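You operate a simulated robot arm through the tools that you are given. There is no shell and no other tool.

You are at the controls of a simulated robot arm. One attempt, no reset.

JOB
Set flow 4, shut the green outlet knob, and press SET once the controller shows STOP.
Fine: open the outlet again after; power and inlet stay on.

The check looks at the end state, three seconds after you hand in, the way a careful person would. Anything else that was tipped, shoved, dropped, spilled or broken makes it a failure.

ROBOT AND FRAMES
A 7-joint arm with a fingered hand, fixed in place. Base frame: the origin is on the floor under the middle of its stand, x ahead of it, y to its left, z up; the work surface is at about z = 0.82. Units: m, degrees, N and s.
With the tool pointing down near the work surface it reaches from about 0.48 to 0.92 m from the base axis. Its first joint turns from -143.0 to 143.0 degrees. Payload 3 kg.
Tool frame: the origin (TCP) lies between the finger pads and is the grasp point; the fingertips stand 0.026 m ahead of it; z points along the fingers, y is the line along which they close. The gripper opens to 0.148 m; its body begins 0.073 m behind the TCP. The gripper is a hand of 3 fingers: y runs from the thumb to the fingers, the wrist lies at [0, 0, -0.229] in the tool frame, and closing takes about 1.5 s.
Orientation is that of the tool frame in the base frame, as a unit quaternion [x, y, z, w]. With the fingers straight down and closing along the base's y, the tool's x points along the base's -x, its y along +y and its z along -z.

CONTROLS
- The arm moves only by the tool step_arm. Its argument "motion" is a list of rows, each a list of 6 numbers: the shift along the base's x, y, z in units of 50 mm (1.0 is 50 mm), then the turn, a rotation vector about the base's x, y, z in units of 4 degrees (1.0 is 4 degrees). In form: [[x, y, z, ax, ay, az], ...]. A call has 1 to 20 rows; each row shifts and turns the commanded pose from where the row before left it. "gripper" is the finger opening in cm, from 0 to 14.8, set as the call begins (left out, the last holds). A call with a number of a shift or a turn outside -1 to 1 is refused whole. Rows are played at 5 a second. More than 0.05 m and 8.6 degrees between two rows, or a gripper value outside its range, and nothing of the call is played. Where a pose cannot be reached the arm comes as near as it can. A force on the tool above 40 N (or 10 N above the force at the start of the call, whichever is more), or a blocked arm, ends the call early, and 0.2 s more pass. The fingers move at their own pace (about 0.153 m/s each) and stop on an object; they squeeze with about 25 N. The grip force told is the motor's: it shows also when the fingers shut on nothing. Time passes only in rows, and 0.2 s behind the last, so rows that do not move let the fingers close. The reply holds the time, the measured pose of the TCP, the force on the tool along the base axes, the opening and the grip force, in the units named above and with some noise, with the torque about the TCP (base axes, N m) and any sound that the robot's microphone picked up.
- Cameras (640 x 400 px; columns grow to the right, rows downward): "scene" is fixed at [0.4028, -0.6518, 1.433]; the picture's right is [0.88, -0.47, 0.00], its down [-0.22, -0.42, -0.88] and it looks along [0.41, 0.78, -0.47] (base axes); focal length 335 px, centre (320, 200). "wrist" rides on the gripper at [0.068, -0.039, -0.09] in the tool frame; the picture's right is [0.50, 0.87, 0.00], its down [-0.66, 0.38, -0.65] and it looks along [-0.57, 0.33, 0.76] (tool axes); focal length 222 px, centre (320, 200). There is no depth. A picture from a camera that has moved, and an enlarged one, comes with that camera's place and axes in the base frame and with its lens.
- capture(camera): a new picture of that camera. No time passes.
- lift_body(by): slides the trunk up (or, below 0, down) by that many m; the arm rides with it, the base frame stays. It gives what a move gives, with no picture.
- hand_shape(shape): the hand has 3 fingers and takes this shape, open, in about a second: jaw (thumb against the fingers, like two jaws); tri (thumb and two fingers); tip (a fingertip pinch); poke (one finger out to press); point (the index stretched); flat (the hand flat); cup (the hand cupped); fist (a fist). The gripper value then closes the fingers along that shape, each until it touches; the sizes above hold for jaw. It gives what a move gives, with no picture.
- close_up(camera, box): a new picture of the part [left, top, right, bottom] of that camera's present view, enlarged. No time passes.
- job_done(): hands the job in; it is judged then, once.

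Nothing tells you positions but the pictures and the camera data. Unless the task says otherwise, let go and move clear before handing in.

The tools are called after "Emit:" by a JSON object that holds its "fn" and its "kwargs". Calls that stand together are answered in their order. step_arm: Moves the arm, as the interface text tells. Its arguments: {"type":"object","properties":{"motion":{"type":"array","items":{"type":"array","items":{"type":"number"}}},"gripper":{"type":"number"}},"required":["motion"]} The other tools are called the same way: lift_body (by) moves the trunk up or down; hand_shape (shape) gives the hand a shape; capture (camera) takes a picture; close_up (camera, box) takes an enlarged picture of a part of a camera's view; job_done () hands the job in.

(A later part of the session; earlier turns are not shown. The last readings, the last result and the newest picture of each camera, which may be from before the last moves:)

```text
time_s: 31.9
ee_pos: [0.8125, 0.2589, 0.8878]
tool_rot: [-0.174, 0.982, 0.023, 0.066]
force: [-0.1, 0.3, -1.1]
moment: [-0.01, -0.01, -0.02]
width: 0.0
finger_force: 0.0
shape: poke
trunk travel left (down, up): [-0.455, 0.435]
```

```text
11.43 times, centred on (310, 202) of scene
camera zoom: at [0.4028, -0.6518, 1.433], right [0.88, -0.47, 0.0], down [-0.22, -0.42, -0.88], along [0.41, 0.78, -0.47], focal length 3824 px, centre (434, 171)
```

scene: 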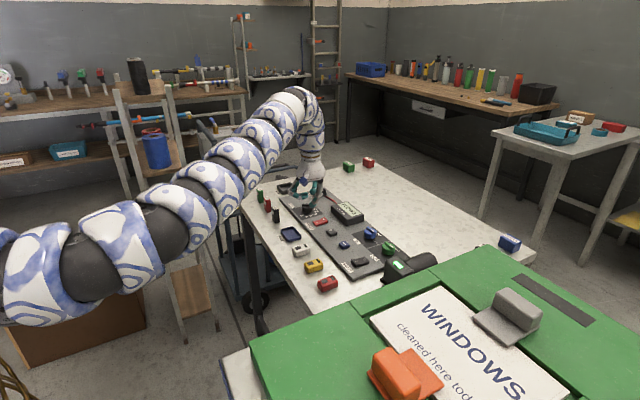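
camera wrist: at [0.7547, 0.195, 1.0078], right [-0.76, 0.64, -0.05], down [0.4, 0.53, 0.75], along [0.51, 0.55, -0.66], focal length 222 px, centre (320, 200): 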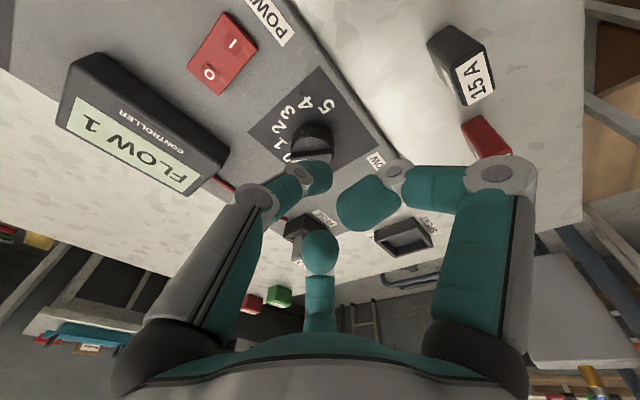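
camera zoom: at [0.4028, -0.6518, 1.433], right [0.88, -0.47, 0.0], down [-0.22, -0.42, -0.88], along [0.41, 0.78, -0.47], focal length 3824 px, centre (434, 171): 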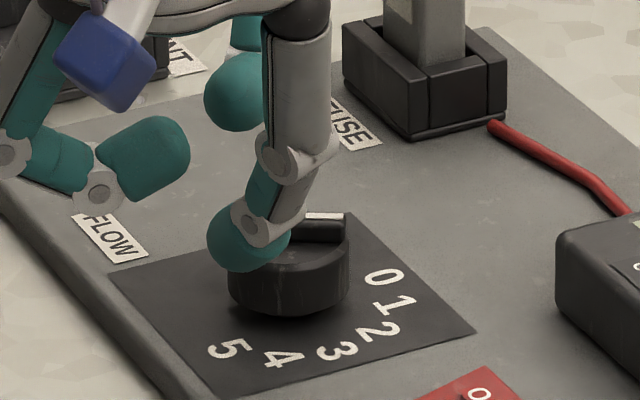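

The tip is beside the ridge, a hair above the knob's top face. Now I'll sweep it clockwise around the dial centre through roughly 45° and then check.

Emit:
{"fn": "step_arm", "kwargs": {"motion": [[0.035, 0.045, 0, 0, 0, 0], [0.035, 0.045, 0, 0, 0, 0], [-0.01, 0.05, 0, 0, 0, 0], [-0.01, 0.05, 0, 0, 0, 0], [0.004, 0.05, 0, 0, 0, 0], [0.004, 0.05, 0, 0, 0, 0], [0, 0, 0, 0, 0, 0]]}}

Emit:
{"fn": "close_up", "kwargs": {"camera": "scene", "box": [285, 185, 335, 220]}}

Emit:
{"fn": "close_up", "kwargs": {"camera": "wrist", "box": [240, 80, 400, 200]}}

```text
time_s: 33.5
ee_pos: [0.815, 0.2747, 0.8877]
tool_rot: [-0.173, 0.982, 0.024, 0.067]
force: [-0.4, 0.1, 0.1]
moment: [0.01, 0.01, 0.0]
width: 0.0003
finger_force: 0.1
shape: poke
trunk travel left (down, up): [-0.455, 0.435]
```

```text
11.43 times, centred on (310, 202) of scene
camera zoom: at [0.4028, -0.6518, 1.433], right [0.88, -0.47, 0.0], down [-0.22, -0.42, -0.88], along [0.41, 0.78, -0.47], focal length 3824 px, centre (434, 171)
```

zoom: 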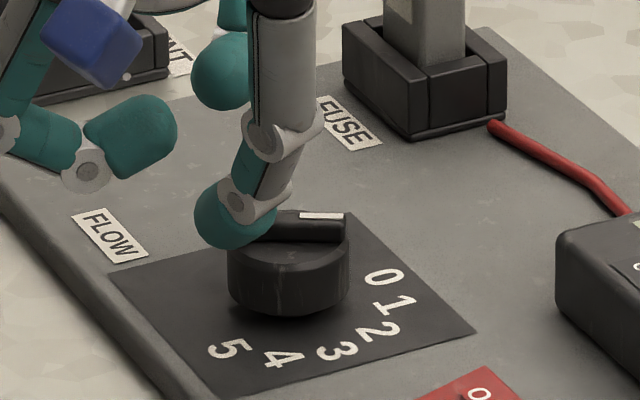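

```text
3.33 times, centred on (320, 140) of wrist
camera zoom: at [0.7551, 0.2071, 0.9666], right [-0.76, 0.64, -0.05], down [0.4, 0.53, 0.75], along [0.51, 0.55, -0.66], focal length 740 px, centre (320, 400)
```

zoom: 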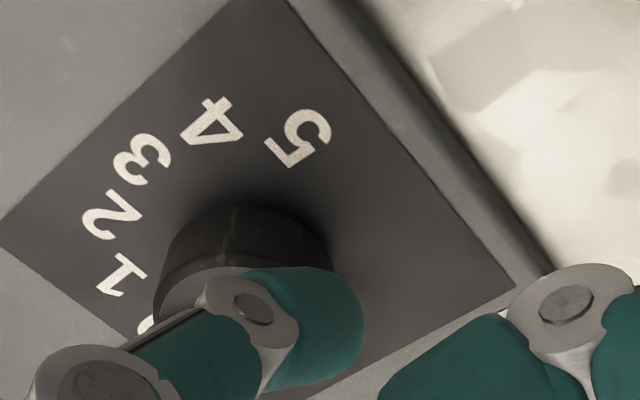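

The pointer hasn't moved and there's no force, so the tip is apparently past or above the ridge end. I'll zoom in tightly to see the relation.

Emit:
{"fn": "close_up", "kwargs": {"camera": "scene", "box": [298, 194, 322, 210]}}

Emit:
{"fn": "close_up", "kwargs": {"camera": "wrist", "box": [260, 130, 360, 200]}}

```text
16.00 times, centred on (310, 202) of scene
camera zoom: at [0.4028, -0.6518, 1.433], right [0.88, -0.47, 0.0], down [-0.22, -0.42, -0.88], along [0.41, 0.78, -0.47], focal length 5354 px, centre (480, 168)
```

zoom: 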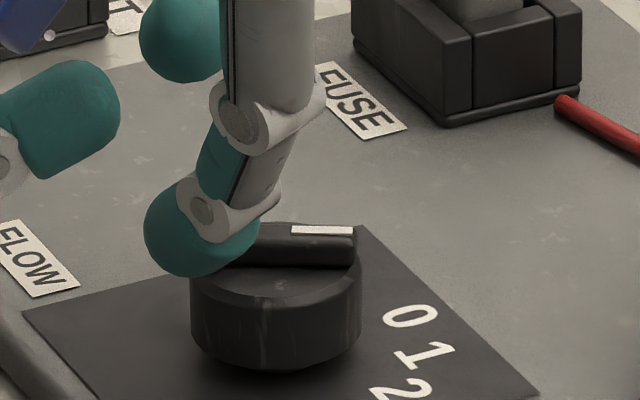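

```text
5.71 times, centred on (310, 165) of wrist
camera zoom: at [0.7551, 0.2071, 0.9666], right [-0.76, 0.64, -0.05], down [0.4, 0.53, 0.75], along [0.51, 0.55, -0.66], focal length 1269 px, centre (377, 400)
```

zoom: 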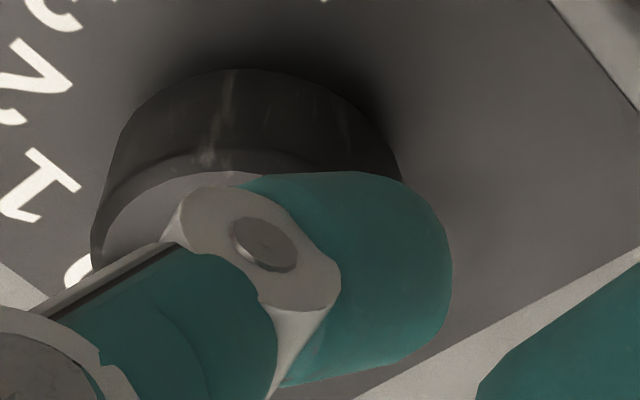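

The fingertip is a slanted dome still in front of the ridge's left end, not touching. I'll move it about 5 mm along the ridge toward the centre, then push away from the camera in small steps, watching force.

Emit:
{"fn": "step_arm", "kwargs": {"motion": [[0.09, -0.05, 0, 0, 0, 0], [0, 0, -0.02, 0, 0, 0], [0, 0, 0, 0, 0, 0]]}}

Emit:
{"fn": "step_arm", "kwargs": {"motion": [[0.02, 0.036, 0, 0, 0, 0], [0.02, 0.036, 0, 0, 0, 0], [0, 0, 0, 0, 0, 0]]}}

Emit:
{"fn": "close_up", "kwargs": {"camera": "scene", "box": [298, 194, 322, 210]}}

Emit:
{"fn": "step_arm", "kwargs": {"motion": [[0.02, 0.036, 0, 0, 0, 0], [0.02, 0.036, 0, 0, 0, 0], [0, 0, 0, 0, 0, 0]]}}

Emit:
{"fn": "close_up", "kwargs": {"camera": "scene", "box": [298, 194, 322, 210]}}

```text
time_s: 34.3
ee_pos: [0.82, 0.271, 0.8867]
tool_rot: [-0.174, 0.982, 0.024, 0.066]
force: [-1.0, 0.9, 0.3]
moment: [0.01, -0.01, 0.0]
width: 0.0001
finger_force: 0.0
shape: poke
trunk travel left (down, up): [-0.455, 0.435]
```

```text
time_s: 35.1
ee_pos: [0.8228, 0.2758, 0.8866]
tool_rot: [-0.173, 0.982, 0.023, 0.065]
force: [-0.1, -1.2, -0.9]
moment: [-0.02, 0.01, -0.02]
width: 0.0001
finger_force: 0.1
shape: poke
trunk travel left (down, up): [-0.455, 0.435]
```

```text
16.00 times, centred on (310, 202) of scene
camera zoom: at [0.4028, -0.6518, 1.433], right [0.88, -0.47, 0.0], down [-0.22, -0.42, -0.88], along [0.41, 0.78, -0.47], focal length 5354 px, centre (480, 168)
```

zoom: 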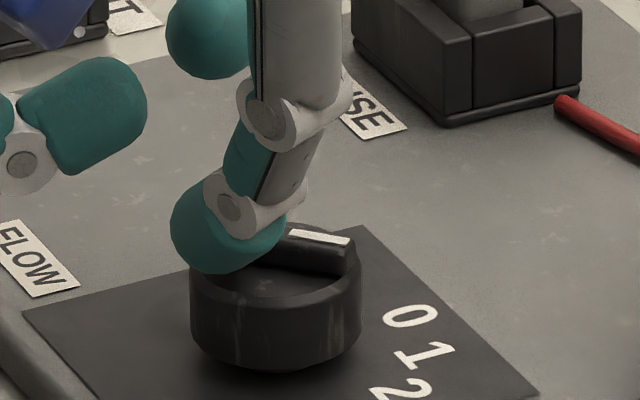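

```text
time_s: 35.9
ee_pos: [0.8238, 0.2791, 0.8889]
tool_rot: [-0.174, 0.982, 0.025, 0.065]
force: [-1.6, 0.0, -0.3]
moment: [-0.05, 0.02, 0.0]
width: 0.0
finger_force: 0.0
shape: poke
trunk travel left (down, up): [-0.455, 0.435]
```

```text
16.00 times, centred on (310, 202) of scene
camera zoom: at [0.4028, -0.6518, 1.433], right [0.88, -0.47, 0.0], down [-0.22, -0.42, -0.88], along [0.41, 0.78, -0.47], focal length 5354 px, centre (480, 168)
```

zoom: 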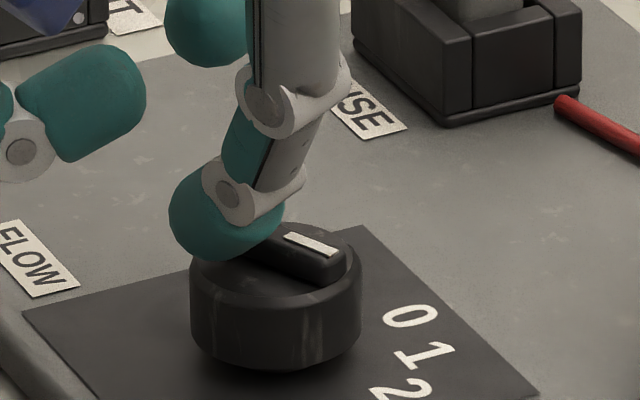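

It works: the pointer has swung to roughly −65° (near 2) with almost no force. I'll continue the arc in two small portions and check.

Emit:
{"fn": "step_arm", "kwargs": {"motion": [[0.025, 0.05, 0, 0, 0, 0], [0.025, 0.05, 0, 0, 0, 0], [0.04, 0.04, 0, 0, 0, 0], [0, 0, 0, 0, 0, 0]]}}

Emit:
{"fn": "close_up", "kwargs": {"camera": "scene", "box": [290, 190, 330, 215]}}

Emit:
{"fn": "close_up", "kwargs": {"camera": "wrist", "box": [200, 60, 400, 200]}}

Emit:
{"fn": "close_up", "kwargs": {"camera": "scene", "box": [320, 190, 380, 230]}}

```text
time_s: 36.9
ee_pos: [0.8293, 0.2859, 0.8871]
tool_rot: [-0.174, 0.982, 0.024, 0.065]
force: [-1.5, -1.1, -0.1]
moment: [0.02, 0.01, 0.04]
width: 0.0
finger_force: 0.0
shape: poke
trunk travel left (down, up): [-0.455, 0.435]
```

```text
16.00 times, centred on (310, 202) of scene
camera zoom: at [0.4028, -0.6518, 1.433], right [0.88, -0.47, 0.0], down [-0.22, -0.42, -0.88], along [0.41, 0.78, -0.47], focal length 5354 px, centre (480, 160)
```

zoom: 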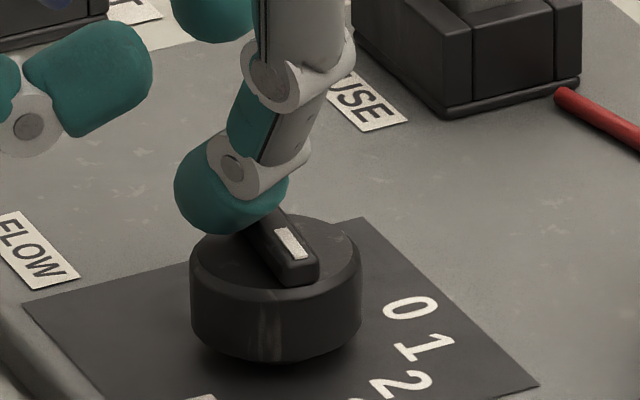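

```text
2.86 times, centred on (300, 130) of wrist
camera zoom: at [0.7682, 0.2192, 0.9658], right [-0.76, 0.64, -0.05], down [0.4, 0.53, 0.75], along [0.51, 0.55, -0.66], focal length 635 px, centre (377, 400)
```

zoom: 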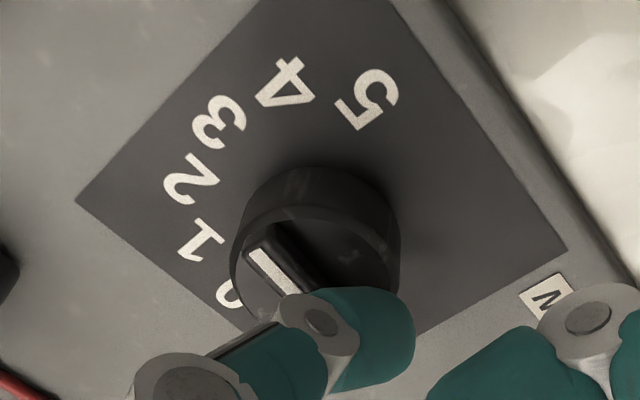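

```text
10.00 times, centred on (350, 210) of scene
camera zoom: at [0.4028, -0.6518, 1.433], right [0.88, -0.47, 0.0], down [-0.22, -0.42, -0.88], along [0.41, 0.78, -0.47], focal length 3346 px, centre (20, 100)
```

zoom: 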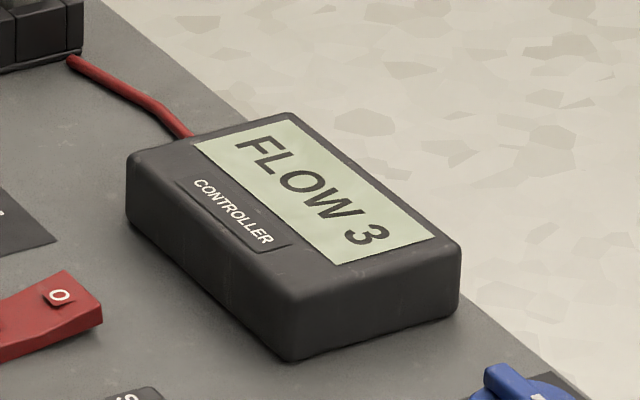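

Display reads FLOW 3 with the pointer around −98°. I'll nudge a bit further toward 4.

Emit:
{"fn": "step_arm", "kwargs": {"motion": [[0.05, 0.025, 0, 0, 0, 0], [0.03, 0.01, 0, 0, 0, 0], [0, 0, 0, 0, 0, 0]]}}

Emit:
{"fn": "close_up", "kwargs": {"camera": "scene", "box": [290, 190, 330, 215]}}

Emit:
{"fn": "close_up", "kwargs": {"camera": "wrist", "box": [200, 60, 400, 200]}}

Emit:
{"fn": "close_up", "kwargs": {"camera": "scene", "box": [320, 190, 380, 230]}}

```text
time_s: 37.7
ee_pos: [0.8338, 0.2878, 0.887]
tool_rot: [-0.173, 0.982, 0.024, 0.066]
force: [0.9, 0.3, -0.6]
moment: [0.0, -0.01, 0.0]
width: 0.0
finger_force: 0.1
shape: poke
trunk travel left (down, up): [-0.455, 0.435]
```

```text
16.00 times, centred on (310, 202) of scene
camera zoom: at [0.4028, -0.6518, 1.433], right [0.88, -0.47, 0.0], down [-0.22, -0.42, -0.88], along [0.41, 0.78, -0.47], focal length 5354 px, centre (480, 160)
```

zoom: 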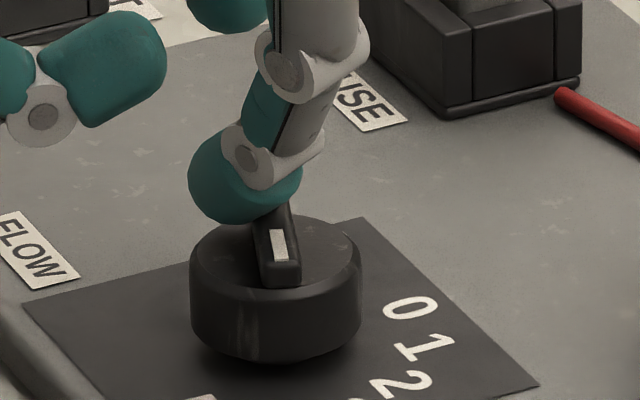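

```text
2.86 times, centred on (300, 130) of wrist
camera zoom: at [0.7724, 0.221, 0.9663], right [-0.76, 0.64, -0.05], down [0.4, 0.53, 0.75], along [0.51, 0.55, -0.66], focal length 635 px, centre (377, 400)
```

zoom: 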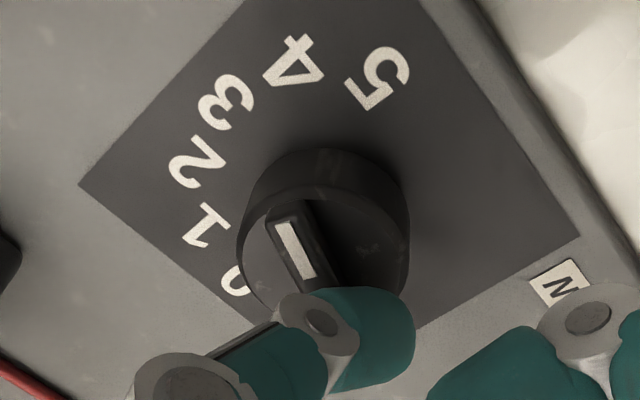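

```text
10.00 times, centred on (350, 210) of scene
camera zoom: at [0.4028, -0.6518, 1.433], right [0.88, -0.47, 0.0], down [-0.22, -0.42, -0.88], along [0.41, 0.78, -0.47], focal length 3346 px, centre (20, 100)
```

zoom: 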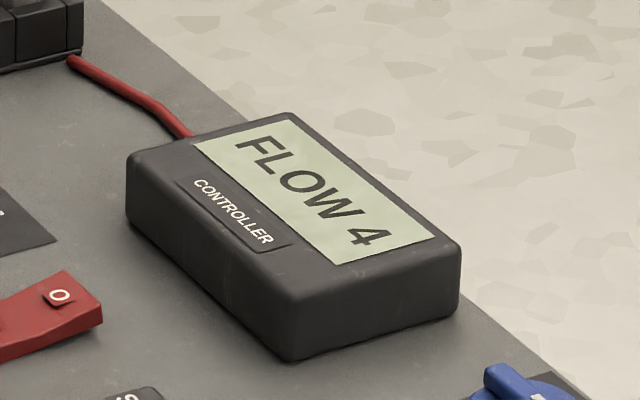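

Display reads FLOW 4 and the pointer is near −117°. I'll back off from the ridge, lift clear, and verify the pointer alignment with 4.

Emit:
{"fn": "step_arm", "kwargs": {"motion": [[-0.08, 0.02, 0, 0, 0, 0], [0, 0, 0.2, 0, 0, 0], [0, 0, 0.5, 0, 0, 0], [-0.4, -0.3, 0.6, 0, 0, 0], [-0.5, -0.5, 0.2, 0, 0, 0], [0, 0, 0, 0, 0, 0]]}}

Emit:
{"fn": "close_up", "kwargs": {"camera": "scene", "box": [290, 190, 330, 215]}}

Emit:
{"fn": "capture", "kwargs": {"camera": "wrist"}}

Emit:
{"fn": "close_up", "kwargs": {"camera": "scene", "box": [320, 190, 380, 230]}}

```text
time_s: 39.1
ee_pos: [0.7816, 0.2459, 0.9622]
tool_rot: [-0.173, 0.982, 0.024, 0.066]
force: [-0.4, 0.7, 0.1]
moment: [-0.01, -0.01, -0.01]
width: 0.0002
finger_force: 0.1
shape: poke
trunk travel left (down, up): [-0.455, 0.435]
```

```text
16.00 times, centred on (310, 202) of scene
camera zoom: at [0.4028, -0.6518, 1.433], right [0.88, -0.47, 0.0], down [-0.22, -0.42, -0.88], along [0.41, 0.78, -0.47], focal length 5354 px, centre (480, 160)
```

zoom: 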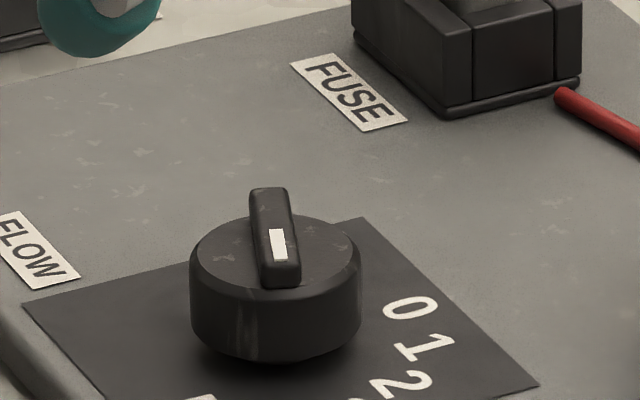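

```text
taken
camera wrist: at [0.7206, 0.1784, 1.0394], right [-0.76, 0.64, -0.05], down [0.4, 0.53, 0.75], along [0.51, 0.55, -0.66], focal length 222 px, centre (320, 200)
```

wrist: 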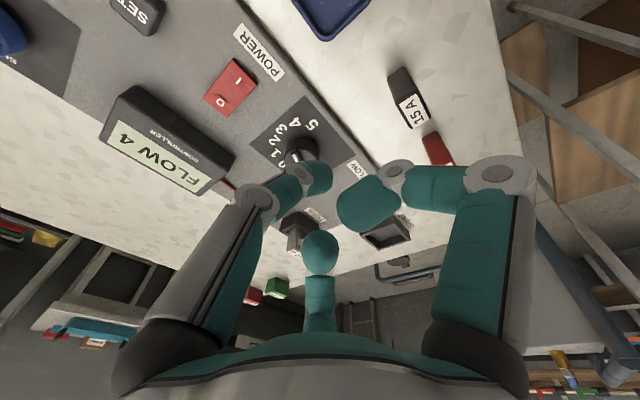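

```text
10.00 times, centred on (350, 210) of scene
camera zoom: at [0.4028, -0.6518, 1.433], right [0.88, -0.47, 0.0], down [-0.22, -0.42, -0.88], along [0.41, 0.78, -0.47], focal length 3346 px, centre (20, 100)
```

zoom: 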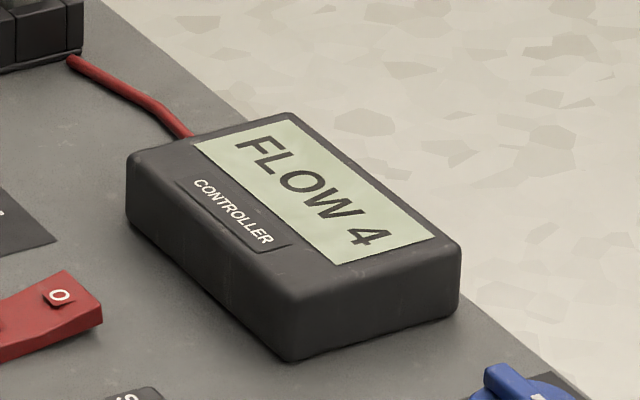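

The controller steadily shows FLOW 4; the pointer looks about −113°, slightly short of the 4 mark. Let me see it with the numerals in view.

Emit:
{"fn": "close_up", "kwargs": {"camera": "scene", "box": [285, 188, 341, 223]}}

Emit:
{"fn": "close_up", "kwargs": {"camera": "wrist", "box": [240, 80, 350, 180]}}

```text
11.43 times, centred on (313, 206) of scene
camera zoom: at [0.4028, -0.6518, 1.433], right [0.88, -0.47, 0.0], down [-0.22, -0.42, -0.88], along [0.41, 0.78, -0.47], focal length 3824 px, centre (400, 137)
```

zoom: 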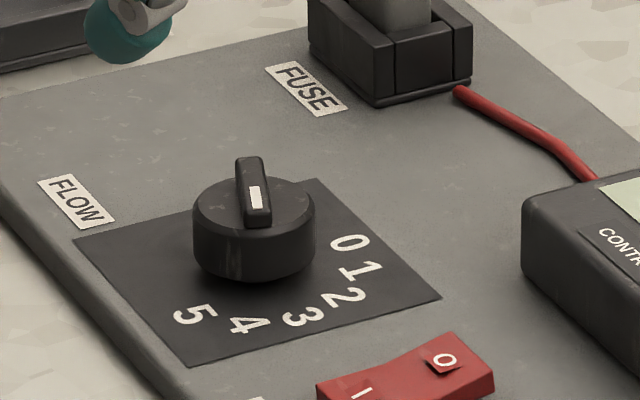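

```text
4.00 times, centred on (295, 130) of wrist
camera zoom: at [0.7206, 0.1784, 1.0394], right [-0.76, 0.64, -0.05], down [0.4, 0.53, 0.75], along [0.51, 0.55, -0.66], focal length 888 px, centre (420, 480)
```

zoom: 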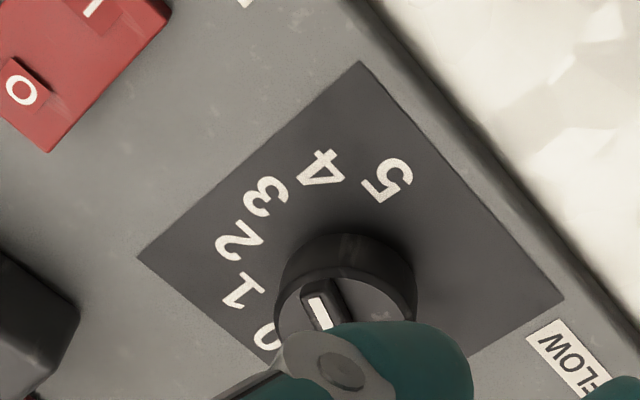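

The pointer is within a few degrees of 4 and the display confirms FLOW 4, so the dial is set. Now the green knob: I'll move above it at safe height with yaw ≈60° (thumb away from the pump) and about 8° outward tilt.

Emit:
{"fn": "step_arm", "kwargs": {"motion": [[0.1, -0.3, 0.2, 0, 0, 1], [0.35, -0.7, 0, 0, 0, 1], [0.35, -0.7, 0, 0, 0, 1], [0.35, -0.7, 0, 0, 0, 1], [0.35, -0.7, 0, 0, 0, 1], [0.35, -0.7, 0, 0, 0, 1], [0.35, -0.7, 0, 0, 0, 1], [0.35, -0.7, 0, 0, 0, 1], [0.2, -0.4, -0.2, 0, 0, 1], [0, 0, 0, 0, 0, 1], [0.2, 0, 0, -0.77, -0.64, 0], [0.2, 0, 0, -0.77, -0.64, 0], [0, 0, 0, 0, 0, 0]]}}

Emit:
{"fn": "capture", "kwargs": {"camera": "wrist"}}

Emit:
{"fn": "capture", "kwargs": {"camera": "scene"}}

```text
time_s: 41.9
ee_pos: [0.9423, -0.0331, 0.9622]
tool_rot: [-0.503, 0.862, -0.024, 0.064]
force: [-0.1, 0.5, 0.2]
moment: [-0.01, -0.03, 0.0]
width: 0.0
finger_force: 0.1
shape: poke
trunk travel left (down, up): [-0.455, 0.435]
```

```text
taken
camera wrist: at [0.9306, -0.1141, 1.0481], right [-0.99, -0.01, -0.14], down [-0.1, 0.74, 0.66], along [0.1, 0.67, -0.73], focal length 222 px, centre (320, 200)
```

wrist: 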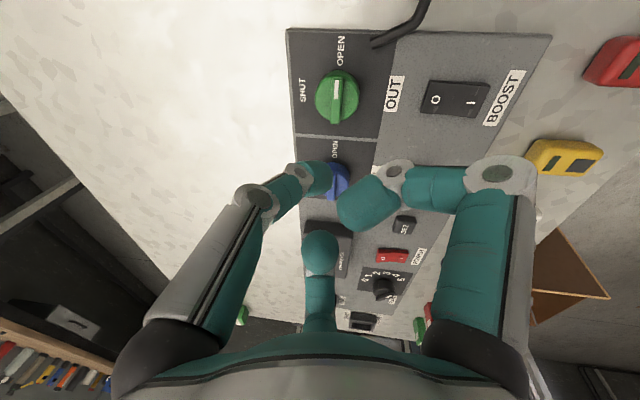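

```text
taken
```

scene: 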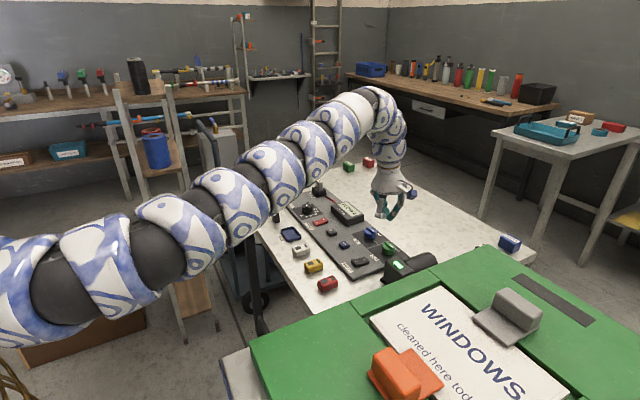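

I see the green knob clearly (still at OPEN) at about (0.942, −0.054). I'll zoom in to refine its centre and ridge.

Emit:
{"fn": "close_up", "kwargs": {"camera": "wrist", "box": [270, 20, 410, 130]}}

Emit:
{"fn": "close_up", "kwargs": {"camera": "scene", "box": [350, 170, 440, 280]}}

```text
3.64 times, centred on (340, 75) of wrist
camera zoom: at [0.9306, -0.1141, 1.0481], right [-0.99, -0.01, -0.14], down [-0.1, 0.74, 0.66], along [0.1, 0.67, -0.73], focal length 808 px, centre (247, 654)
```

zoom: 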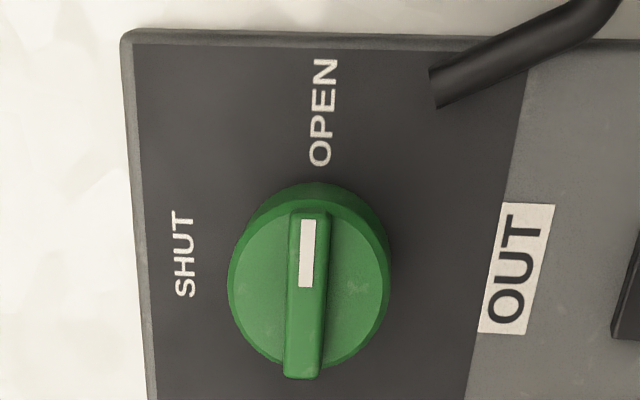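

```text
3.64 times, centred on (395, 225) of scene
camera zoom: at [0.4028, -0.6518, 1.433], right [0.88, -0.47, 0.0], down [-0.22, -0.42, -0.88], along [0.41, 0.78, -0.47], focal length 1217 px, centre (47, 109)
```

zoom: 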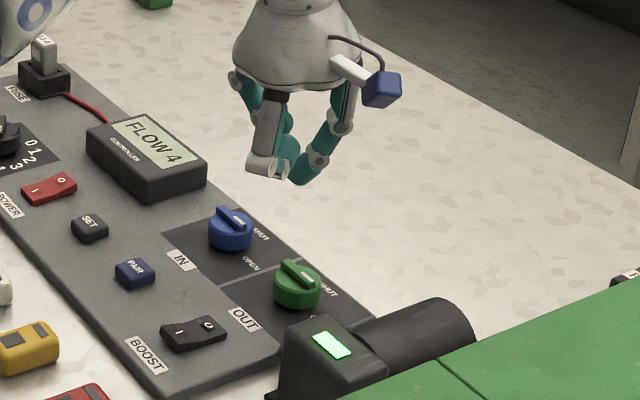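

Green knob centre ≈(0.942, −0.052), ridge along y, half-length ~17.6 mm. I'll position the tip on the +x side of the ridge's rear (+y) end and descend carefully.

Emit:
{"fn": "step_arm", "kwargs": {"motion": [[0.28, -0.15, 0, 0, 0, 0], [0, 0, -0.4, 0, 0, 0], [0, 0, -0.4, 0, 0, 0], [0, 0, -0.3, 0, 0, 0], [0, 0, -0.2, 0, 0, 0], [0, 0, -0.08, 0, 0, 0], [0, 0, 0, 0, 0, 0]]}}

Emit:
{"fn": "close_up", "kwargs": {"camera": "scene", "box": [360, 205, 420, 250]}}

Emit:
{"fn": "close_up", "kwargs": {"camera": "wrist", "box": [250, 60, 410, 200]}}

```text
time_s: 43.5
ee_pos: [0.9565, -0.0375, 0.8953]
tool_rot: [-0.502, 0.862, -0.024, 0.066]
force: [0.7, -0.7, -0.3]
moment: [-0.01, -0.02, 0.0]
width: 0.0
finger_force: 0.0
shape: poke
trunk travel left (down, up): [-0.455, 0.435]
```

```text
8.89 times, centred on (390, 228) of scene
camera zoom: at [0.4028, -0.6518, 1.433], right [0.88, -0.47, 0.0], down [-0.22, -0.42, -0.88], along [0.41, 0.78, -0.47], focal length 2974 px, centre (-302, -44)
```

zoom: 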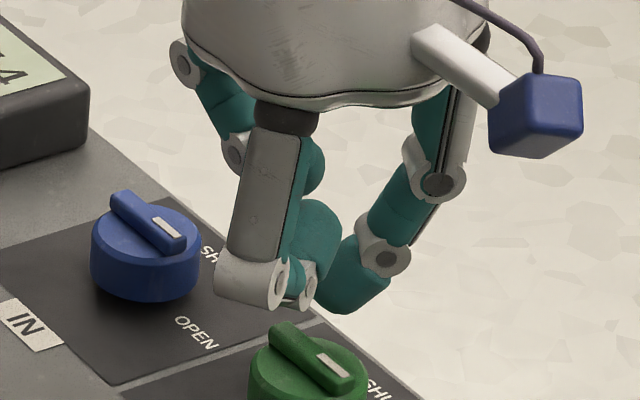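

```text
2.86 times, centred on (330, 130) of wrist
camera zoom: at [0.9442, -0.12, 0.9815], right [-0.99, -0.01, -0.14], down [-0.1, 0.74, 0.67], along [0.1, 0.67, -0.73], focal length 635 px, centre (291, 400)
```

zoom: 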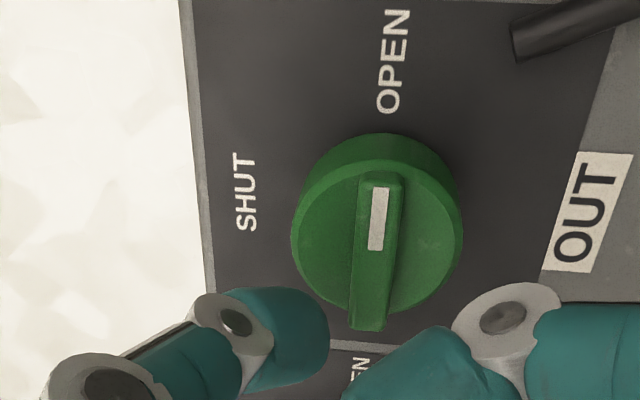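

The tip is just to the +x side of the rear end of the green ridge. I'll shift 3 mm in −y and go down the last ~10 mm in small checked steps.

Emit:
{"fn": "step_arm", "kwargs": {"motion": [[0.04, -0.06, 0, 0, 0, 0], [0, 0, -0.06, 0, 0, 0], [0, 0, -0.06, 0, 0, 0], [0, 0, 0, 0, 0, 0]]}}

Emit:
{"fn": "step_arm", "kwargs": {"motion": [[0, 0, -0.04, 0, 0, 0], [0, 0, 0, 0, 0, 0]]}}

Emit:
{"fn": "step_arm", "kwargs": {"motion": [[0, 0, -0.03, 0, 0, 0], [0, 0, 0, 0, 0, 0]]}}

Emit:
{"fn": "close_up", "kwargs": {"camera": "scene", "box": [370, 215, 420, 250]}}

Emit:
{"fn": "close_up", "kwargs": {"camera": "wrist", "box": [250, 60, 410, 200]}}

```text
time_s: 44.5
ee_pos: [0.9586, -0.0414, 0.888]
tool_rot: [-0.503, 0.862, -0.024, 0.065]
force: [-0.2, -0.2, -0.1]
moment: [0.01, 0.0, 0.03]
width: 0.0002
finger_force: 0.0
shape: poke
trunk travel left (down, up): [-0.455, 0.435]
```

```text
time_s: 45.1
ee_pos: [0.9588, -0.0413, 0.8863]
tool_rot: [-0.502, 0.862, -0.024, 0.065]
force: [0.9, 0.6, 0.3]
moment: [0.02, -0.01, -0.05]
width: 0.0001
finger_force: 0.0
shape: poke
trunk travel left (down, up): [-0.455, 0.435]
```

```text
time_s: 45.7
ee_pos: [0.9582, -0.0418, 0.885]
tool_rot: [-0.502, 0.862, -0.024, 0.065]
force: [-0.8, -0.2, -1.0]
moment: [-0.01, 0.0, 0.04]
width: 0.0
finger_force: 0.0
shape: poke
trunk travel left (down, up): [-0.455, 0.435]
```

```text
11.43 times, centred on (395, 232) of scene
camera zoom: at [0.4028, -0.6518, 1.433], right [0.88, -0.47, 0.0], down [-0.22, -0.42, -0.88], along [0.41, 0.78, -0.47], focal length 3824 px, centre (-537, -171)
```

zoom: 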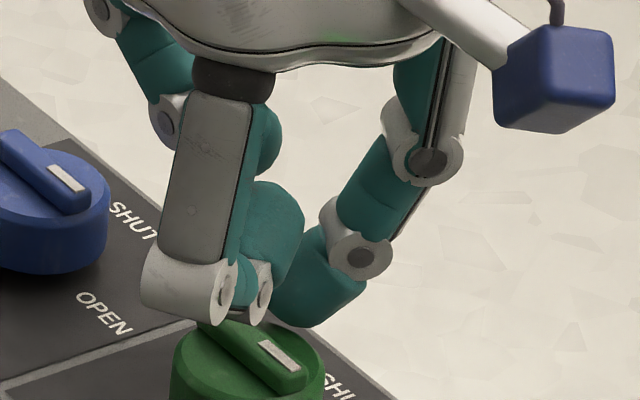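

```text
2.86 times, centred on (330, 130) of wrist
camera zoom: at [0.9469, -0.1234, 0.9711], right [-0.99, -0.01, -0.14], down [-0.1, 0.74, 0.67], along [0.1, 0.67, -0.73], focal length 635 px, centre (291, 400)
```

zoom: 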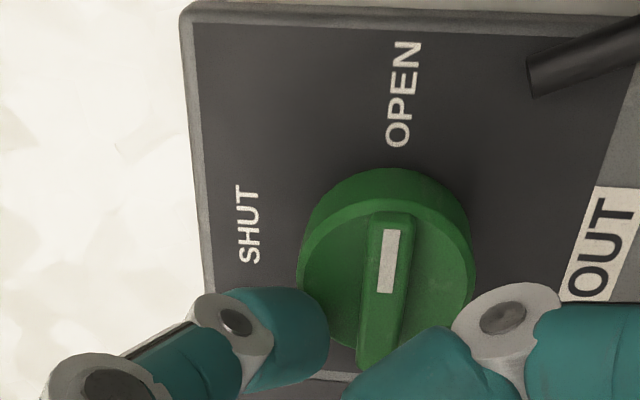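

Good: the tip is on the +x side of the ridge's rear end with a gap of several mm. One more small step down, then I push −x and sweep counter‑clockwise.

Emit:
{"fn": "step_arm", "kwargs": {"motion": [[0, 0, -0.03, 0, 0, 0], [0, 0, 0, 0, 0, 0]]}}

Emit:
{"fn": "step_arm", "kwargs": {"motion": [[-0.06, 0, 0, 0, 0, 0], [-0.06, 0, 0, 0, 0, 0], [0, 0, 0, 0, 0, 0]]}}

Emit:
{"fn": "close_up", "kwargs": {"camera": "wrist", "box": [250, 60, 410, 200]}}

Emit:
{"fn": "step_arm", "kwargs": {"motion": [[-0.05, -0.01, 0, 0, 0, 0], [-0.05, -0.02, 0, 0, 0, 0], [0, 0, 0, 0, 0, 0]]}}

Emit:
{"fn": "close_up", "kwargs": {"camera": "wrist", "box": [250, 60, 410, 200]}}

```text
time_s: 46.3
ee_pos: [0.9582, -0.0427, 0.8826]
tool_rot: [-0.503, 0.862, -0.024, 0.065]
force: [1.3, 0.2, 6.4]
moment: [-0.01, -0.05, -0.03]
width: 0.0002
finger_force: 0.0
shape: poke
trunk travel left (down, up): [-0.455, 0.435]
```

```text
time_s: 47.1
ee_pos: [0.9538, -0.0428, 0.8844]
tool_rot: [-0.503, 0.861, -0.024, 0.066]
force: [3.1, -0.3, 9.2]
moment: [-0.04, -0.08, -0.01]
width: 0.0
finger_force: 0.1
shape: poke
trunk travel left (down, up): [-0.455, 0.435]
```

```text
2.86 times, centred on (330, 130) of wrist
camera zoom: at [0.9417, -0.124, 0.97], right [-0.99, -0.01, -0.14], down [-0.1, 0.74, 0.66], along [0.1, 0.67, -0.73], focal length 635 px, centre (291, 400)
```

zoom: 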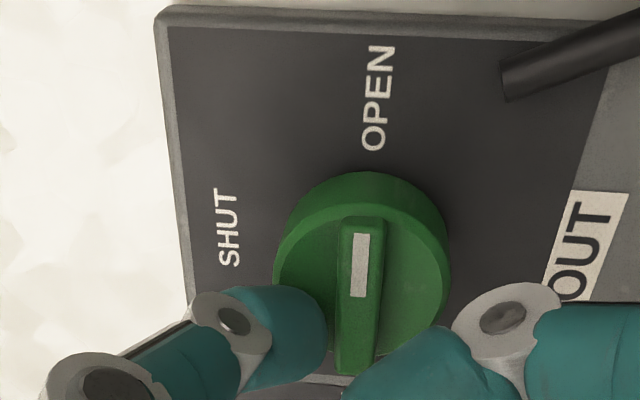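

```text
time_s: 47.9
ee_pos: [0.9462, -0.0433, 0.8842]
tool_rot: [-0.503, 0.861, -0.023, 0.065]
force: [3.4, 6.4, 8.0]
moment: [0.11, -0.04, -0.01]
width: 0.0001
finger_force: 0.1
shape: poke
trunk travel left (down, up): [-0.455, 0.435]
```

```text
2.86 times, centred on (330, 130) of wrist
camera zoom: at [0.9352, -0.1236, 0.9693], right [-0.99, -0.01, -0.14], down [-0.1, 0.74, 0.67], along [0.1, 0.67, -0.73], focal length 635 px, centre (291, 400)
```

zoom: 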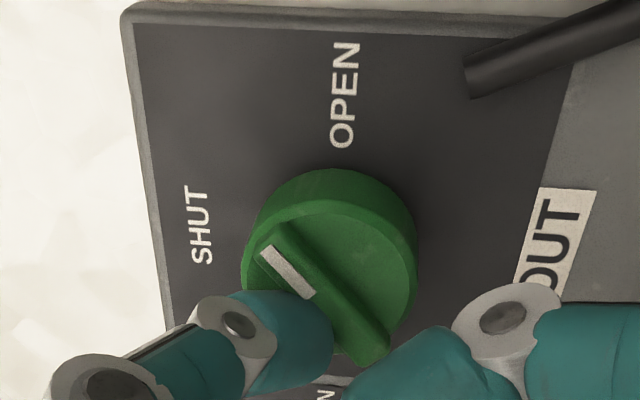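

The knob is rotating toward SHUT (about 40°), but contact slid close to the axis. I'll lift 1 mm, slide back outward along the ridge, and continue the sweep.

Emit:
{"fn": "step_arm", "kwargs": {"motion": [[-0.034, 0.038, 0.02, 0, 0, 0], [-0.034, 0.038, 0, 0, 0, 0], [-0.034, 0.038, 0, 0, 0, 0], [-0.034, 0.038, 0, 0, 0, 0], [-0.07, -0.01, 0, 0, 0, 0], [-0.07, -0.011, 0, 0, 0, 0], [0, 0, 0, 0, 0, 0]]}}

Emit:
{"fn": "close_up", "kwargs": {"camera": "wrist", "box": [250, 60, 410, 200]}}

Emit:
{"fn": "close_up", "kwargs": {"camera": "scene", "box": [360, 210, 430, 260]}}

```text
time_s: 49.5
ee_pos: [0.9324, -0.0361, 0.8833]
tool_rot: [-0.503, 0.861, -0.024, 0.065]
force: [-0.3, -0.1, 1.5]
moment: [-0.04, 0.02, 0.0]
width: 0.0
finger_force: 0.1
shape: poke
trunk travel left (down, up): [-0.455, 0.435]
```

```text
2.86 times, centred on (330, 130) of wrist
camera zoom: at [0.9206, -0.1183, 0.9701], right [-0.99, -0.01, -0.14], down [-0.1, 0.74, 0.67], along [0.1, 0.67, -0.73], focal length 635 px, centre (291, 400)
```

zoom: 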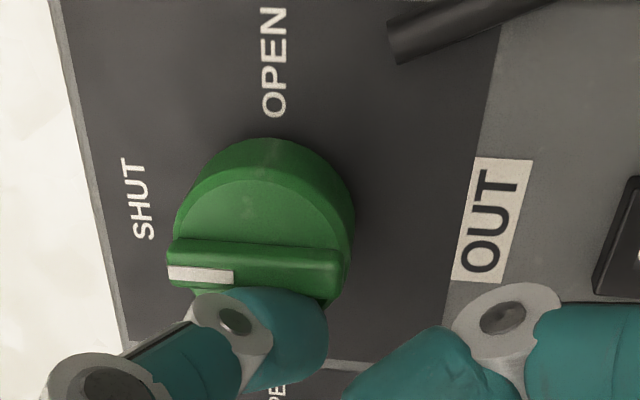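

```text
8.00 times, centred on (395, 235) of scene
camera zoom: at [0.4028, -0.6518, 1.433], right [0.88, -0.47, 0.0], down [-0.22, -0.42, -0.88], along [0.41, 0.78, -0.47], focal length 2677 px, centre (-280, -80)
```

zoom: 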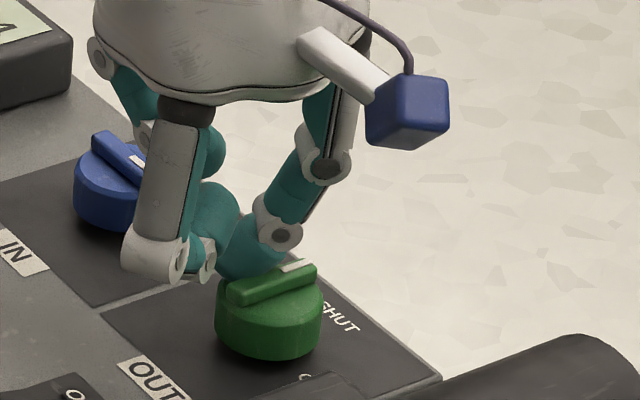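

The green knob's pointer now lines up with SHUT. Let me check the controller's display.

Emit:
{"fn": "close_up", "kwargs": {"camera": "scene", "box": [320, 190, 380, 230]}}

```text
10.00 times, centred on (350, 210) of scene
camera zoom: at [0.4028, -0.6518, 1.433], right [0.88, -0.47, 0.0], down [-0.22, -0.42, -0.88], along [0.41, 0.78, -0.47], focal length 3346 px, centre (20, 100)
```

zoom: 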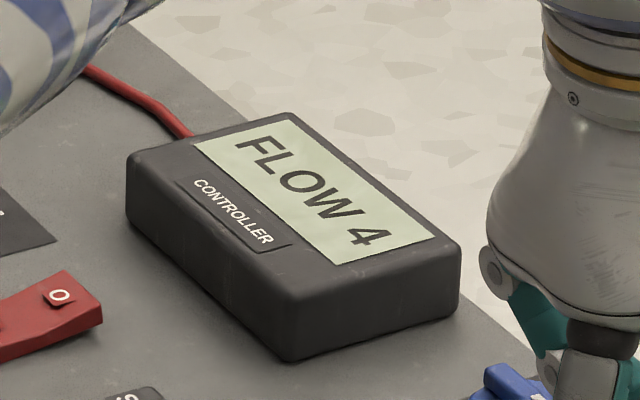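

Display still says FLOW 4; a delay is likely (no time has passed). I'll back off the knob and lift clear, letting a couple of seconds pass, then recheck.

Emit:
{"fn": "step_arm", "kwargs": {"motion": [[0, 0.08, 0, 0, 0, 0], [0, 0.02, 0.2, 0, 0, 0], [0, 0, 0.5, 0, 0, 0], [-0.2, 0, 0.6, 0, 0, 0], [0, 0, 0, 0, 0, 0], [0, 0, 0, 0, 0, 0], [0, 0, 0, 0, 0, 0]]}}

Emit:
{"fn": "close_up", "kwargs": {"camera": "scene", "box": [320, 190, 440, 270]}}

Emit:
{"fn": "capture", "kwargs": {"camera": "wrist"}}

```text
time_s: 51.1
ee_pos: [0.9239, -0.0326, 0.9462]
tool_rot: [-0.503, 0.861, -0.024, 0.065]
force: [-0.6, 0.1, -0.2]
moment: [0.0, 0.03, 0.02]
width: 0.0
finger_force: 0.0
shape: poke
trunk travel left (down, up): [-0.455, 0.435]
```

```text
5.00 times, centred on (380, 230) of scene
camera zoom: at [0.4028, -0.6518, 1.433], right [0.88, -0.47, 0.0], down [-0.22, -0.42, -0.88], along [0.41, 0.78, -0.47], focal length 1673 px, centre (20, 50)
```

zoom: 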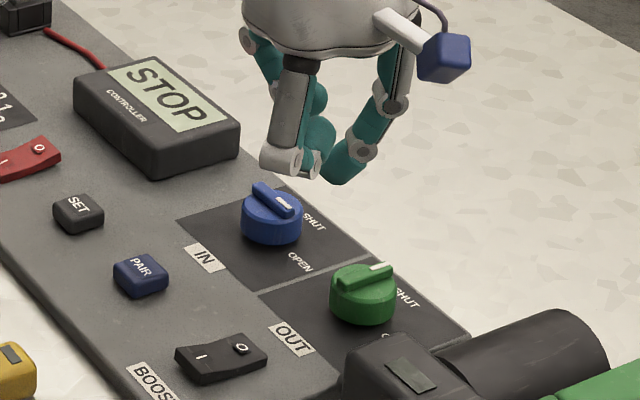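

```text
taken
camera wrist: at [0.9117, -0.1131, 1.0334], right [-0.99, -0.01, -0.14], down [-0.1, 0.74, 0.67], along [0.1, 0.67, -0.73], focal length 222 px, centre (320, 200)
```

wrist: 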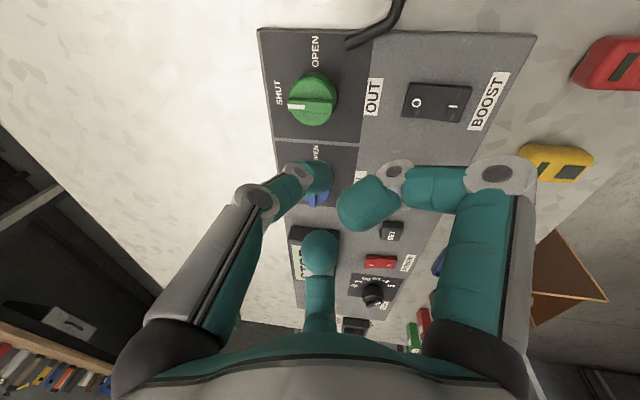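

The controller shows STOP and the green knob is at SHUT. Next: press SET once. I'll refine its position from this view first.

Emit:
{"fn": "close_up", "kwargs": {"camera": "wrist", "box": [340, 190, 440, 260]}}

Emit:
{"fn": "close_up", "kwargs": {"camera": "scene", "box": [310, 215, 360, 250]}}

```text
5.71 times, centred on (390, 225) of wrist
camera zoom: at [0.9117, -0.1131, 1.0334], right [-0.99, -0.01, -0.14], down [-0.1, 0.74, 0.67], along [0.1, 0.67, -0.73], focal length 1269 px, centre (-80, 57)
```

zoom: 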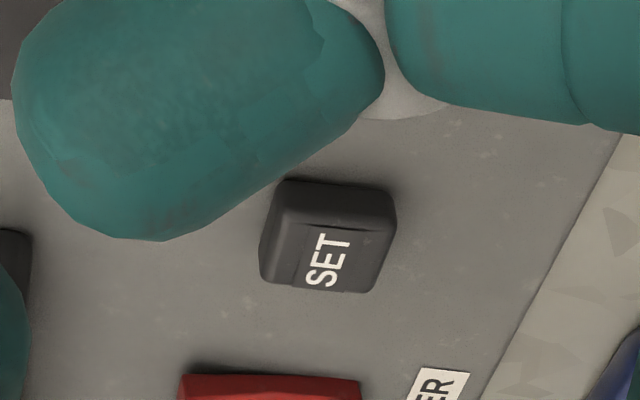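

```text
11.43 times, centred on (335, 232) of scene
camera zoom: at [0.4028, -0.6518, 1.433], right [0.88, -0.47, 0.0], down [-0.22, -0.42, -0.88], along [0.41, 0.78, -0.47], focal length 3824 px, centre (149, -171)
```

zoom: 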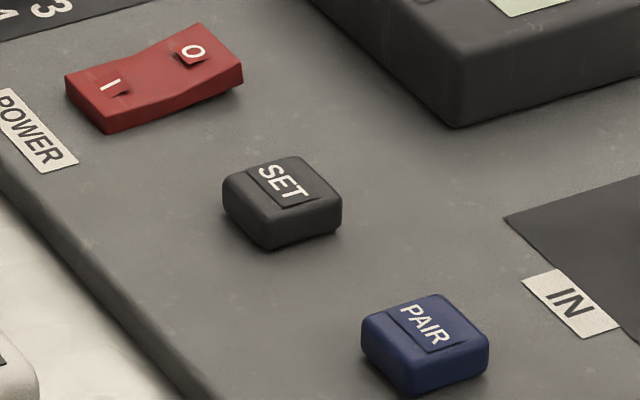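

SET's centre is about (0.842, 0.103). I'll move the poking tip above it, staying high, and verify alignment in the scene view.

Emit:
{"fn": "step_arm", "kwargs": {"motion": [[-0.43, 0.67, 0, 0, 0, 0], [-0.43, 0.67, 0, 0, 0, 0], [-0.43, 0.67, 0, 0, 0, 0], [-0.42, 0.67, 0, 0, 0, 0], [0, 0, -0.5, 0, 0, 0], [0, 0, -0.3, 0, 0, 0], [0, 0, 0, 0, 0, 0]]}}

Emit:
{"fn": "close_up", "kwargs": {"camera": "scene", "box": [300, 195, 370, 245]}}

Emit:
{"fn": "capture", "kwargs": {"camera": "wrist"}}

```text
time_s: 52.7
ee_pos: [0.8378, 0.1009, 0.907]
tool_rot: [-0.503, 0.861, -0.025, 0.065]
force: [0.4, 0.3, -0.2]
moment: [0.02, -0.01, 0.01]
width: 0.0
finger_force: 0.1
shape: poke
trunk travel left (down, up): [-0.455, 0.435]
```

```text
8.00 times, centred on (335, 220) of scene
camera zoom: at [0.4028, -0.6518, 1.433], right [0.88, -0.47, 0.0], down [-0.22, -0.42, -0.88], along [0.41, 0.78, -0.47], focal length 2677 px, centre (200, 40)
```

zoom: 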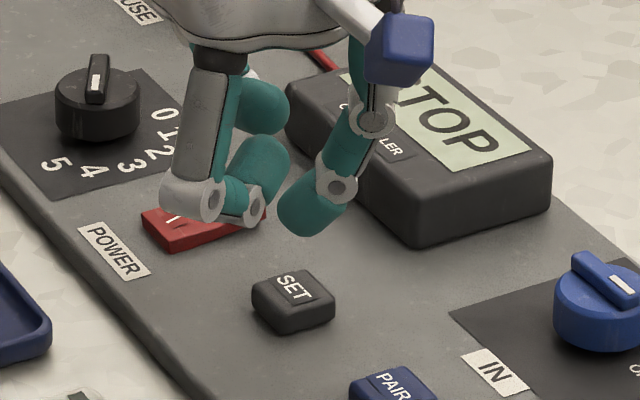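

```text
taken
camera wrist: at [0.8261, 0.0188, 0.9927], right [-0.99, -0.01, -0.14], down [-0.1, 0.74, 0.66], along [0.1, 0.67, -0.73], focal length 222 px, centre (320, 200)
```

wrist: 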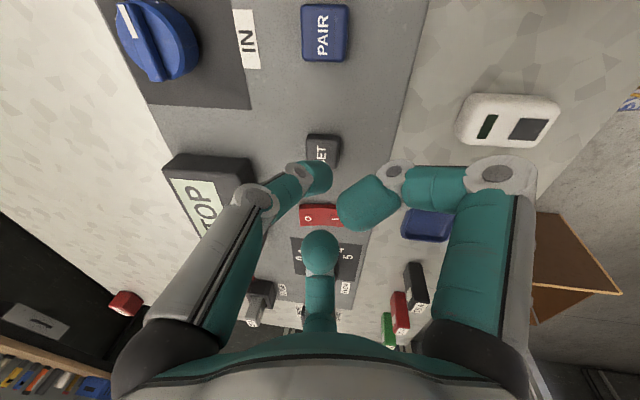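

Tip looks nearly over SET in x; let me check the y alignment with a tighter wrist zoom.

Emit:
{"fn": "close_up", "kwargs": {"camera": "wrist", "box": [270, 110, 370, 200]}}

```text
4.44 times, centred on (320, 155) of wrist
camera zoom: at [0.8261, 0.0188, 0.9927], right [-0.99, -0.01, -0.14], down [-0.1, 0.74, 0.66], along [0.1, 0.67, -0.73], focal length 987 px, centre (320, 400)
```

zoom: 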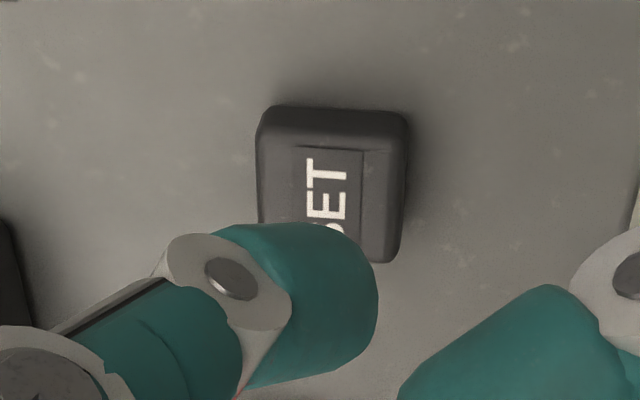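

SET's centre computes to about (0.844, 0.102), and the tip is within 3 mm of it. I'll correct slightly and descend with small steps until contact.

Emit:
{"fn": "step_arm", "kwargs": {"motion": [[0.04, 0.01, 0, 0, 0, 0], [0, 0, -0.2, 0, 0, 0], [0, 0, -0.16, 0, 0, 0], [0, 0, 0, 0, 0, 0]]}}

Emit:
{"fn": "step_arm", "kwargs": {"motion": [[0, 0, -0.04, 0, 0, 0], [0, 0, 0, 0, 0, 0]]}}

Emit:
{"fn": "close_up", "kwargs": {"camera": "scene", "box": [310, 205, 370, 245]}}

```text
time_s: 53.7
ee_pos: [0.8395, 0.1018, 0.89]
tool_rot: [-0.502, 0.862, -0.024, 0.066]
force: [0.4, 0.4, -0.7]
moment: [-0.03, 0.01, 0.02]
width: 0.0
finger_force: 0.0
shape: poke
trunk travel left (down, up): [-0.455, 0.435]
```

```text
time_s: 54.3
ee_pos: [0.8396, 0.1018, 0.8886]
tool_rot: [-0.503, 0.862, -0.025, 0.065]
force: [0.2, 0.2, -0.3]
moment: [-0.01, 0.01, 0.0]
width: 0.0001
finger_force: 0.1
shape: poke
trunk travel left (down, up): [-0.455, 0.435]
```

```text
10.00 times, centred on (340, 225) of scene
camera zoom: at [0.4028, -0.6518, 1.433], right [0.88, -0.47, 0.0], down [-0.22, -0.42, -0.88], along [0.41, 0.78, -0.47], focal length 3346 px, centre (120, -50)
```

zoom: 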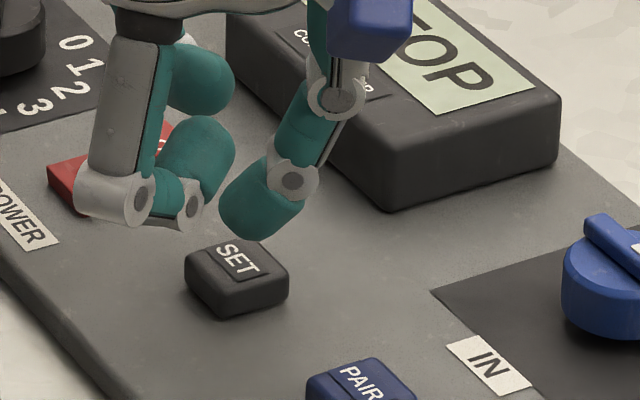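

Aligned over SET. Continuing down in 2 mm steps, watching for contact force.

Emit:
{"fn": "step_arm", "kwargs": {"motion": [[-0.03, 0.02, 0, 0, 0, 0], [0, 0, -0.04, 0, 0, 0], [0, 0, -0.04, 0, 0, 0], [0, 0, 0, 0, 0, 0]]}}

Emit:
{"fn": "step_arm", "kwargs": {"motion": [[0, 0, -0.04, 0, 0, 0], [0, 0, 0, 0, 0, 0]]}}

Emit:
{"fn": "close_up", "kwargs": {"camera": "scene", "box": [310, 190, 380, 245]}}

```text
time_s: 55.3
ee_pos: [0.8386, 0.1035, 0.8852]
tool_rot: [-0.502, 0.862, -0.025, 0.066]
force: [-0.1, 1.0, -0.8]
moment: [0.0, 0.0, 0.0]
width: 0.0
finger_force: 0.1
shape: poke
trunk travel left (down, up): [-0.455, 0.435]
```

```text
time_s: 55.9
ee_pos: [0.8389, 0.1041, 0.8826]
tool_rot: [-0.503, 0.861, -0.024, 0.066]
force: [0.2, 0.2, -0.2]
moment: [-0.02, -0.03, -0.03]
width: 0.0
finger_force: 0.0
shape: poke
trunk travel left (down, up): [-0.455, 0.435]
```

```text
7.27 times, centred on (345, 218) of scene
camera zoom: at [0.4028, -0.6518, 1.433], right [0.88, -0.47, 0.0], down [-0.22, -0.42, -0.88], along [0.41, 0.78, -0.47], focal length 2433 px, centre (138, 73)
```

zoom: 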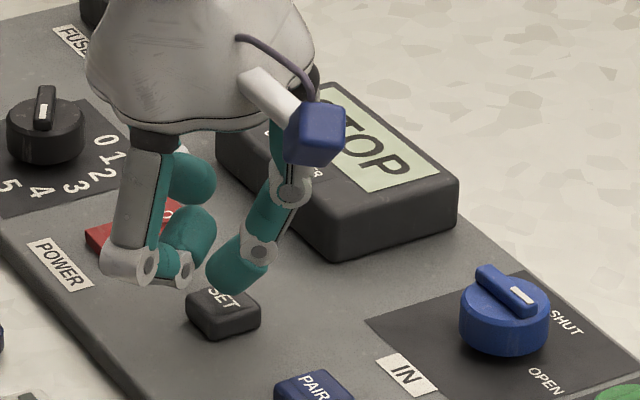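

No contact yet; display still STOP. Continuing down in small steps.

Emit:
{"fn": "step_arm", "kwargs": {"motion": [[0, 0, -0.04, 0, 0, 0], [0, 0, 0, 0, 0, 0]]}}

Emit:
{"fn": "step_arm", "kwargs": {"motion": [[0, 0, -0.03, 0, 0, 0], [0, 0, 0, 0, 0, 0]]}}

Emit:
{"fn": "close_up", "kwargs": {"camera": "scene", "box": [310, 190, 380, 245]}}

```text
time_s: 56.5
ee_pos: [0.8381, 0.1033, 0.8797]
tool_rot: [-0.502, 0.862, -0.023, 0.065]
force: [-0.4, -0.4, -0.3]
moment: [-0.01, 0.01, -0.03]
width: 0.0
finger_force: 0.1
shape: poke
trunk travel left (down, up): [-0.455, 0.435]
```

```text
time_s: 57.1
ee_pos: [0.8395, 0.1035, 0.8796]
tool_rot: [-0.503, 0.861, -0.024, 0.066]
force: [0.0, -0.2, -0.3]
moment: [0.04, 0.03, -0.02]
width: 0.0001
finger_force: 0.0
shape: poke
trunk travel left (down, up): [-0.455, 0.435]
```

```text
7.27 times, centred on (345, 218) of scene
camera zoom: at [0.4028, -0.6518, 1.433], right [0.88, -0.47, 0.0], down [-0.22, -0.42, -0.88], along [0.41, 0.78, -0.47], focal length 2433 px, centre (138, 73)
```

zoom: 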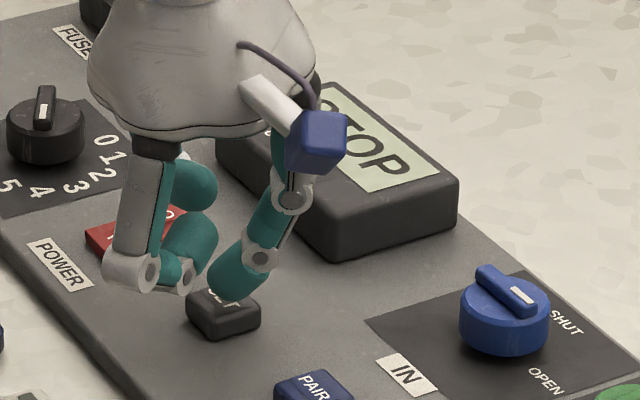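

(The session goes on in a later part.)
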